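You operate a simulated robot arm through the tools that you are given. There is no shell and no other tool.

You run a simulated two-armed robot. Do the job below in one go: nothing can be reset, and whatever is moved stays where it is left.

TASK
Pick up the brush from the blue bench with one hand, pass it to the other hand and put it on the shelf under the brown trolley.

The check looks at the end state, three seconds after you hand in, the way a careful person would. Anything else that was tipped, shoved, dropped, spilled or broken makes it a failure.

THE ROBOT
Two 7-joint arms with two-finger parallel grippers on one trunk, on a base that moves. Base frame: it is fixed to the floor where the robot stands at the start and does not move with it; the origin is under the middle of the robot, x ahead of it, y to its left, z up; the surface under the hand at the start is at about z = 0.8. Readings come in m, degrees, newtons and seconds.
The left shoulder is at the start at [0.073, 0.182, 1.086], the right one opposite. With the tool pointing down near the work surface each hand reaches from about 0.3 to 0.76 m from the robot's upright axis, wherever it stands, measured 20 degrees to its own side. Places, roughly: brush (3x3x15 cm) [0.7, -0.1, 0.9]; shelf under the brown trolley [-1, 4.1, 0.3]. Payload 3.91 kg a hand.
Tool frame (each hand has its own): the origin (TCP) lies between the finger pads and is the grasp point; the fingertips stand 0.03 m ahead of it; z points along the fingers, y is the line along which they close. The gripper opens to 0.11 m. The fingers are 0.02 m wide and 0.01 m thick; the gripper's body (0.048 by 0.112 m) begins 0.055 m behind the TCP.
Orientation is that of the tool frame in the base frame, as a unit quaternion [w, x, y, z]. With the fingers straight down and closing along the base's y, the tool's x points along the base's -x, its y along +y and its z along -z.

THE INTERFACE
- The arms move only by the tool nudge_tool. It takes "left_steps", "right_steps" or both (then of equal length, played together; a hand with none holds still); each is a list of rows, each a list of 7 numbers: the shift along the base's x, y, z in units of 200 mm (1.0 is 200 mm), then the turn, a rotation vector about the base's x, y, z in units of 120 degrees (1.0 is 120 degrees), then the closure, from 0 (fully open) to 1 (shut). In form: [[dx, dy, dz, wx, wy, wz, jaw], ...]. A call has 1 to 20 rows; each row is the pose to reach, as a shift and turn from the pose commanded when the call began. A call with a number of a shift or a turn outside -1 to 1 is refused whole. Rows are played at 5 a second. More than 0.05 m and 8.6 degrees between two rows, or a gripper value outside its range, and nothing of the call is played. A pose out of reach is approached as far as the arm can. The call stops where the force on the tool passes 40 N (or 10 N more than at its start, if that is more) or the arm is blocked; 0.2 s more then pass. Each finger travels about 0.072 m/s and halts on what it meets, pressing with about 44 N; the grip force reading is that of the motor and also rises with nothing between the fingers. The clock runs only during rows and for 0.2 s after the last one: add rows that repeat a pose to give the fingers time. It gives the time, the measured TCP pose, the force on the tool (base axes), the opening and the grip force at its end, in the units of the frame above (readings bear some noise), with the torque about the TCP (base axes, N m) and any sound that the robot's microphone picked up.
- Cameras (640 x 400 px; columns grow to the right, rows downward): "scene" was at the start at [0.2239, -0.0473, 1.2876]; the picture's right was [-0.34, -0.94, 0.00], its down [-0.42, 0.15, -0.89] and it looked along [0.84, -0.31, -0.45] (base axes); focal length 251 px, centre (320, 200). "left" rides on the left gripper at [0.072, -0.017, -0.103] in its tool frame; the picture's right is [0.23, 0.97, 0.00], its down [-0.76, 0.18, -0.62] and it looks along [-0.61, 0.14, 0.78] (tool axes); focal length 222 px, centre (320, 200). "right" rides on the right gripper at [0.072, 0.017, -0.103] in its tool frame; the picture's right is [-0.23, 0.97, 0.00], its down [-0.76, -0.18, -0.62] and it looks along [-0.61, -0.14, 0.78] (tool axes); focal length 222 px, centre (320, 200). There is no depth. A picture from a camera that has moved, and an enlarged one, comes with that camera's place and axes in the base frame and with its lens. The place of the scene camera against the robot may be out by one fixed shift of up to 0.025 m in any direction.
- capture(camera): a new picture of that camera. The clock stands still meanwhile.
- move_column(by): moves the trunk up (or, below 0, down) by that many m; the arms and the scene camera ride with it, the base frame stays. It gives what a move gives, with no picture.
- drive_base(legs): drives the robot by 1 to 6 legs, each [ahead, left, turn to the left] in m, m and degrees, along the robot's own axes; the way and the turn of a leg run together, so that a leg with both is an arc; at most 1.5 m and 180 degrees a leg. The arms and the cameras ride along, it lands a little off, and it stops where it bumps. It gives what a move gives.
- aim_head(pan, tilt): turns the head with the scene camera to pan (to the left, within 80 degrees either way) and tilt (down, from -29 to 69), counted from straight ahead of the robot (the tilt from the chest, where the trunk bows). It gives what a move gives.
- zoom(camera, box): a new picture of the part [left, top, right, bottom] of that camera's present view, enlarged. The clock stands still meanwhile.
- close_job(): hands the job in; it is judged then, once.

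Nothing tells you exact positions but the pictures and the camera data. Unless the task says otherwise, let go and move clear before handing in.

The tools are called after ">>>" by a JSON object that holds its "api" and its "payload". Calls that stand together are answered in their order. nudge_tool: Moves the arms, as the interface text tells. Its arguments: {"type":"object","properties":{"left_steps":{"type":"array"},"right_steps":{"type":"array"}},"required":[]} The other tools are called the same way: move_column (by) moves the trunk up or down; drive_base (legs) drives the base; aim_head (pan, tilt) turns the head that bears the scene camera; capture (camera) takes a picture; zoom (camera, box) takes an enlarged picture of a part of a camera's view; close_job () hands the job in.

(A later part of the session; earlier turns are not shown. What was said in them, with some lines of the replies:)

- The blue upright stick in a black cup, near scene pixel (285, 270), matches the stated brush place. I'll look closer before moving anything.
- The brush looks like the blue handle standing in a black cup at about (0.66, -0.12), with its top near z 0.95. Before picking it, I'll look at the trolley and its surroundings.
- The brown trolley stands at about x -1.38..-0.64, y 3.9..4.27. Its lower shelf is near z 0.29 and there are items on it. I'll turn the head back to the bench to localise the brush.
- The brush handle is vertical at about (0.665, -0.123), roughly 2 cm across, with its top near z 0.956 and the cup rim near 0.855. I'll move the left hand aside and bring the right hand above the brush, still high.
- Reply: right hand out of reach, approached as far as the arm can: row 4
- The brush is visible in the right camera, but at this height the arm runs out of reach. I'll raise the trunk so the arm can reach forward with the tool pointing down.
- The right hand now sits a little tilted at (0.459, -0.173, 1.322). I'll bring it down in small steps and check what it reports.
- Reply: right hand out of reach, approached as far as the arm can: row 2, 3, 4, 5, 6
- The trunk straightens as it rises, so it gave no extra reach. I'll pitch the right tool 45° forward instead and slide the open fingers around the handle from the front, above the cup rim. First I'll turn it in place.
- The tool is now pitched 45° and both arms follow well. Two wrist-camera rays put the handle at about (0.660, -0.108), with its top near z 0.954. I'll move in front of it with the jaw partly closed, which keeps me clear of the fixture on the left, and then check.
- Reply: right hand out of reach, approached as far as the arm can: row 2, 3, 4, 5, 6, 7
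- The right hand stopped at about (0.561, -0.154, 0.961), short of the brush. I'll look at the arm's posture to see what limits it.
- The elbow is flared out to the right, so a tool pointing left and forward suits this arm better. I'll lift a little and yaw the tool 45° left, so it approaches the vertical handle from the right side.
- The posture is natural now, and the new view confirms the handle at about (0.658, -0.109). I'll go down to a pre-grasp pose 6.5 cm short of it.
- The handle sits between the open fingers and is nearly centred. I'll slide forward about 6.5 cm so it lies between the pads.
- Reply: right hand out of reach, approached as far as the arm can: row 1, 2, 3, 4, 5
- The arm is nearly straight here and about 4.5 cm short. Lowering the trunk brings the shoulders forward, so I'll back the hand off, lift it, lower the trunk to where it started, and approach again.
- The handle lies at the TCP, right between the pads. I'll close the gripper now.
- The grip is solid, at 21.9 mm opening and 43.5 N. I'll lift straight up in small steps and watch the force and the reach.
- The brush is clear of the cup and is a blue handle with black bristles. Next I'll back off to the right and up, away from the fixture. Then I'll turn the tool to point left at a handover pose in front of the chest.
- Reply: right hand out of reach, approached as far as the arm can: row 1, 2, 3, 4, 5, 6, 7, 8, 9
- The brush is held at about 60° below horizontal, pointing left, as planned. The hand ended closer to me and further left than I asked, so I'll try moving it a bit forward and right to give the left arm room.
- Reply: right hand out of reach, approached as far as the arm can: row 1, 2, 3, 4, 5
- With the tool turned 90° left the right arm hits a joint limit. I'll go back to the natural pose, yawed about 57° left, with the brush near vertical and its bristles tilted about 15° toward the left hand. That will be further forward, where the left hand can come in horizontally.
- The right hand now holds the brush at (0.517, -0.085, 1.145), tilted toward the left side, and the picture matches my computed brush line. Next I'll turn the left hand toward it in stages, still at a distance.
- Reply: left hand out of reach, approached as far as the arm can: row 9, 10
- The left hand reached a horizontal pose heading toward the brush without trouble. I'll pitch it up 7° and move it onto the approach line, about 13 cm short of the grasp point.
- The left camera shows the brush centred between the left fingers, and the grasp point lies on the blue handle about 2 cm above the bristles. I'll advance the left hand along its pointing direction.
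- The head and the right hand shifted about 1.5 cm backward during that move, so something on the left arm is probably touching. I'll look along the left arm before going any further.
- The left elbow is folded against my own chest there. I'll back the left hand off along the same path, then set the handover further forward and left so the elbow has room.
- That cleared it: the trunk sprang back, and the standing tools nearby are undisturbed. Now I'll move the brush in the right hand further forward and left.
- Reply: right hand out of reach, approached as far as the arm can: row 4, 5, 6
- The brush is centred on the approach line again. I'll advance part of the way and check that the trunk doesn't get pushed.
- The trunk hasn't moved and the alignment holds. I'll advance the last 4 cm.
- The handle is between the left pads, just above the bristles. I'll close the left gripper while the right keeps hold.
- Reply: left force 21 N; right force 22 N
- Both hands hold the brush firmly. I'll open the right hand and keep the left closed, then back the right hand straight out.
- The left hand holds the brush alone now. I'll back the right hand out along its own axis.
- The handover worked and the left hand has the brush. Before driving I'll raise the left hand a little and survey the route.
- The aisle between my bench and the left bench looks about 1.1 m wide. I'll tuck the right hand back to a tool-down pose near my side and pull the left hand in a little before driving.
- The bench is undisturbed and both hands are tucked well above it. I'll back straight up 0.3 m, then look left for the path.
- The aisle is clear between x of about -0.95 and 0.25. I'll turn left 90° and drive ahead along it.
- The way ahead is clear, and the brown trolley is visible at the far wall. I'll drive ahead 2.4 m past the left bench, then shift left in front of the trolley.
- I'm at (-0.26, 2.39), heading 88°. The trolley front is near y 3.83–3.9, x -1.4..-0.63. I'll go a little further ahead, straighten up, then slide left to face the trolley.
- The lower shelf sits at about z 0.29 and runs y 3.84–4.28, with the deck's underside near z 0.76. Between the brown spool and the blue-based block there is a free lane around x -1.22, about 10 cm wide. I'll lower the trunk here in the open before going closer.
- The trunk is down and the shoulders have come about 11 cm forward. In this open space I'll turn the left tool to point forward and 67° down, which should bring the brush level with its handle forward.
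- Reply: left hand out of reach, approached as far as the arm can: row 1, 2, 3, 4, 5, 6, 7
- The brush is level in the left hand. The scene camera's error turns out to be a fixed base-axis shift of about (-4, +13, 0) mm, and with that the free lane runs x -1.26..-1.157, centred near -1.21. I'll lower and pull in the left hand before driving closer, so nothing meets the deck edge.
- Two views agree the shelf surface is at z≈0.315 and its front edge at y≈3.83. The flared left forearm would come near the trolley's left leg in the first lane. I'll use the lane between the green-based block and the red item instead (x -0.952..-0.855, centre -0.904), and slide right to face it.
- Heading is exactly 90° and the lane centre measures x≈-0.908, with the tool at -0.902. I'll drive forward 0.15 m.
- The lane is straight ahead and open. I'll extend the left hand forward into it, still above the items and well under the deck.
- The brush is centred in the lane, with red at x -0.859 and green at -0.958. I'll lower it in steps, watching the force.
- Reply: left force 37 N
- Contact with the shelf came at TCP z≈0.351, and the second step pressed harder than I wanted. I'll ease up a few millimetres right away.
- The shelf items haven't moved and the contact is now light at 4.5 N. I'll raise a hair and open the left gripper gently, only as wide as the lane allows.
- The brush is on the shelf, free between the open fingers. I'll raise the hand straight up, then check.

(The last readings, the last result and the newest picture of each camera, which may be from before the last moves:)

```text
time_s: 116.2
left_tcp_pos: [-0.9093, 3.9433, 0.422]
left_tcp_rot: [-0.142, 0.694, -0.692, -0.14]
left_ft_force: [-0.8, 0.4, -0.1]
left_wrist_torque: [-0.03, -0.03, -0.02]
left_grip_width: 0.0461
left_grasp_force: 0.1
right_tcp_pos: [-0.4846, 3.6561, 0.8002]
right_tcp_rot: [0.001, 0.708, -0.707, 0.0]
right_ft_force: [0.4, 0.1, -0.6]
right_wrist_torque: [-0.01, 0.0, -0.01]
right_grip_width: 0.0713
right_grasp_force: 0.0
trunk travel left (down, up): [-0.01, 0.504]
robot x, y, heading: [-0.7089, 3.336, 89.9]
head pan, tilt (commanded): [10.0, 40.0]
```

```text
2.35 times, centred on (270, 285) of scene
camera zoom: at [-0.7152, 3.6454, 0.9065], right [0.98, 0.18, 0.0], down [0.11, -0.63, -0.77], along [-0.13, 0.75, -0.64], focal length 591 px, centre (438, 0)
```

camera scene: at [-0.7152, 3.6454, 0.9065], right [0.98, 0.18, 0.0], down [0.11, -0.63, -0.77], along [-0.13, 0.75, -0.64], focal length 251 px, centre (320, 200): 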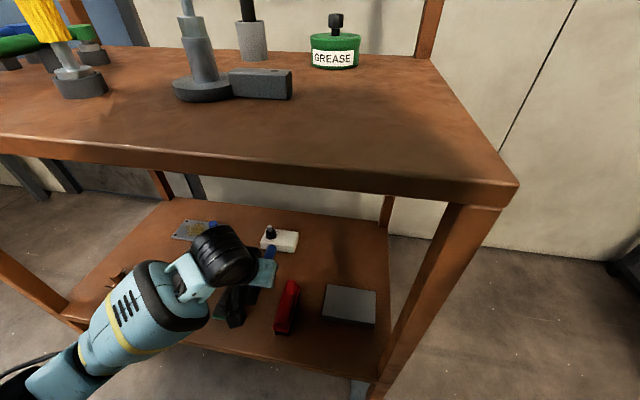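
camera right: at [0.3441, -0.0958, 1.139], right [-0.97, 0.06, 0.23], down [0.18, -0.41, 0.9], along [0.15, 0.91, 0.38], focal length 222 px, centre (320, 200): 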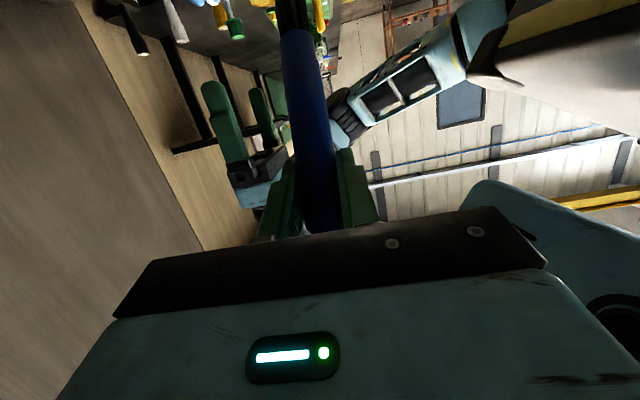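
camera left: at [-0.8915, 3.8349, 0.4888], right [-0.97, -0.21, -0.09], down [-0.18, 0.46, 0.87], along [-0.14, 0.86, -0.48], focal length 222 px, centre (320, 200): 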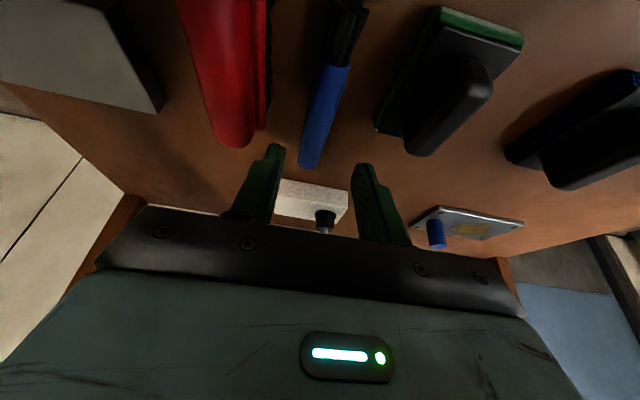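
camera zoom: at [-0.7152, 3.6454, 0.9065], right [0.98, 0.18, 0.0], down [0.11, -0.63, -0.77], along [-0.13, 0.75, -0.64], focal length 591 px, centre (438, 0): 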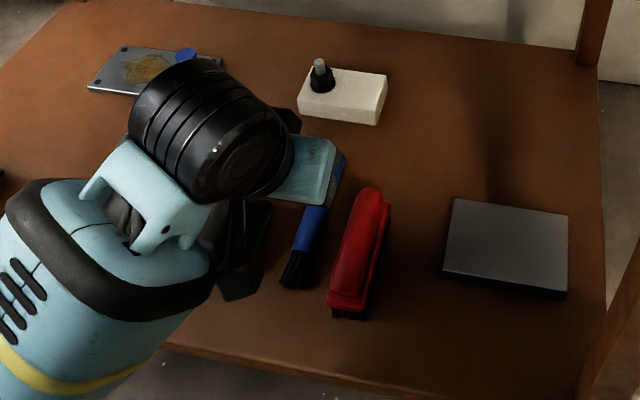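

The brush lies flat in the lane between the green-based block and the red item, and nothing else has moved. I'll pull the hand straight back out, then back the robot away.

>>> {"api": "nudge_tool", "payload": {"left_steps": [[0, -0.12, 0.05, 0, 0, 0, 0.58], [0, -0.28, 0.1, 0, 0, 0, 0.58], [0, -0.45, 0.15, 0, 0, 0, 0.58], [0, -0.62, 0.2, 0, 0, 0, 0.58], [0.01, -0.78, 0.22, 0, 0, 0, 0.58], [0.01, -0.78, 0.22, 0, 0, 0, 0.58]]}}

>>> {"api": "drive_base", "payload": {"legs": [[-0.35, 0, 0]]}}

>>> {"api": "capture", "payload": {"camera": "scene"}}

>>> {"api": "zoom", "payload": {"camera": "scene", "box": [120, 130, 420, 320]}}

```text
time_s: 117.5
left_tcp_pos: [-0.9062, 3.7889, 0.4687]
left_tcp_rot: [-0.141, 0.694, -0.692, -0.14]
left_ft_force: [1.0, 0.0, -0.2]
left_wrist_torque: [0.0, 0.04, -0.02]
left_grip_width: 0.0462
left_grasp_force: 0.2
right_tcp_pos: [-0.4865, 3.6557, 0.7994]
right_tcp_rot: [0.0, 0.707, -0.707, 0.0]
right_ft_force: [-0.4, 0.0, 0.5]
right_wrist_torque: [0.04, -0.01, -0.01]
right_grip_width: 0.0714
right_grasp_force: 0.1
trunk travel left (down, up): [-0.01, 0.504]
robot x, y, heading: [-0.707, 3.3343, 90.2]
head pan, tilt (commanded): [10.0, 40.0]
```

```text
time_s: 119.8
left_tcp_pos: [-0.9069, 3.439, 0.4675]
left_tcp_rot: [-0.143, 0.694, -0.692, -0.14]
left_ft_force: [0.2, -0.2, 0.5]
left_wrist_torque: [-0.01, -0.01, 0.02]
left_grip_width: 0.0461
left_grasp_force: 0.0
right_tcp_pos: [-0.4843, 3.3058, 0.799]
right_tcp_rot: [-0.001, 0.708, -0.706, 0.0]
right_ft_force: [1.1, -0.4, -0.3]
right_wrist_torque: [-0.01, 0.02, 0.01]
right_grip_width: 0.0718
right_grasp_force: 0.1
trunk travel left (down, up): [-0.01, 0.504]
robot x, y, heading: [-0.7042, 2.9794, 90.0]
head pan, tilt (commanded): [10.0, 40.0]
```

```text
taken
camera scene: at [-0.7144, 3.295, 0.9065], right [0.98, 0.18, 0.0], down [0.11, -0.63, -0.77], along [-0.14, 0.75, -0.64], focal length 251 px, centre (320, 200)
```

scene: 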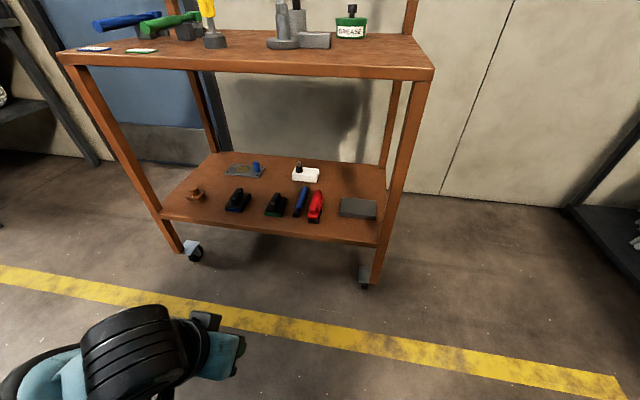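

```text
2.11 times, centred on (270, 225) of scene
camera zoom: at [-0.7144, 3.295, 0.9065], right [0.98, 0.18, 0.0], down [0.11, -0.63, -0.77], along [-0.14, 0.75, -0.64], focal length 529 px, centre (425, 147)
```

zoom: 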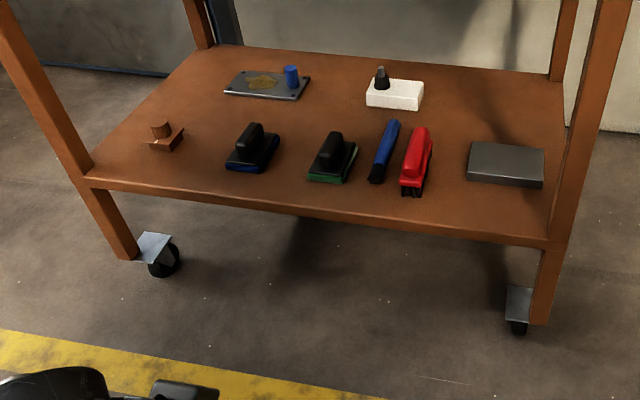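

The brush lies flat on the lower shelf between the green-based block and the red item. The other trolley items stand where they were, both grippers are empty, and the robot is well clear. I'm handing the job in.

>>> {"api": "close_job", "payload": {}}

```text
The job is handed in.
```

The brush is on the lower shelf of the brown trolley, lying flat between the green-based block and the red item. I picked it out of its cup on the blue bench with the right hand and passed it to the left hand. The left hand set it down, and I let go and backed well clear before handing in.

In the last trolley picture the other items stand where they were. I last checked the bench after the handover, and it looked undisturbed apart from the now empty cup. The drive over reported no bumps.

- **Contact with my own chest:** during the first handover attempt the left elbow pressed against my chest and pushed the trunk back about 1.5 cm. I backed off and did the handover further forward, and the trunk returned to place.
- **Pressing on the shelf:** while setting the brush down, the fingertips briefly pressed on the shelf with about 35 N. I eased off, and the pictures afterwards showed no item had moved.
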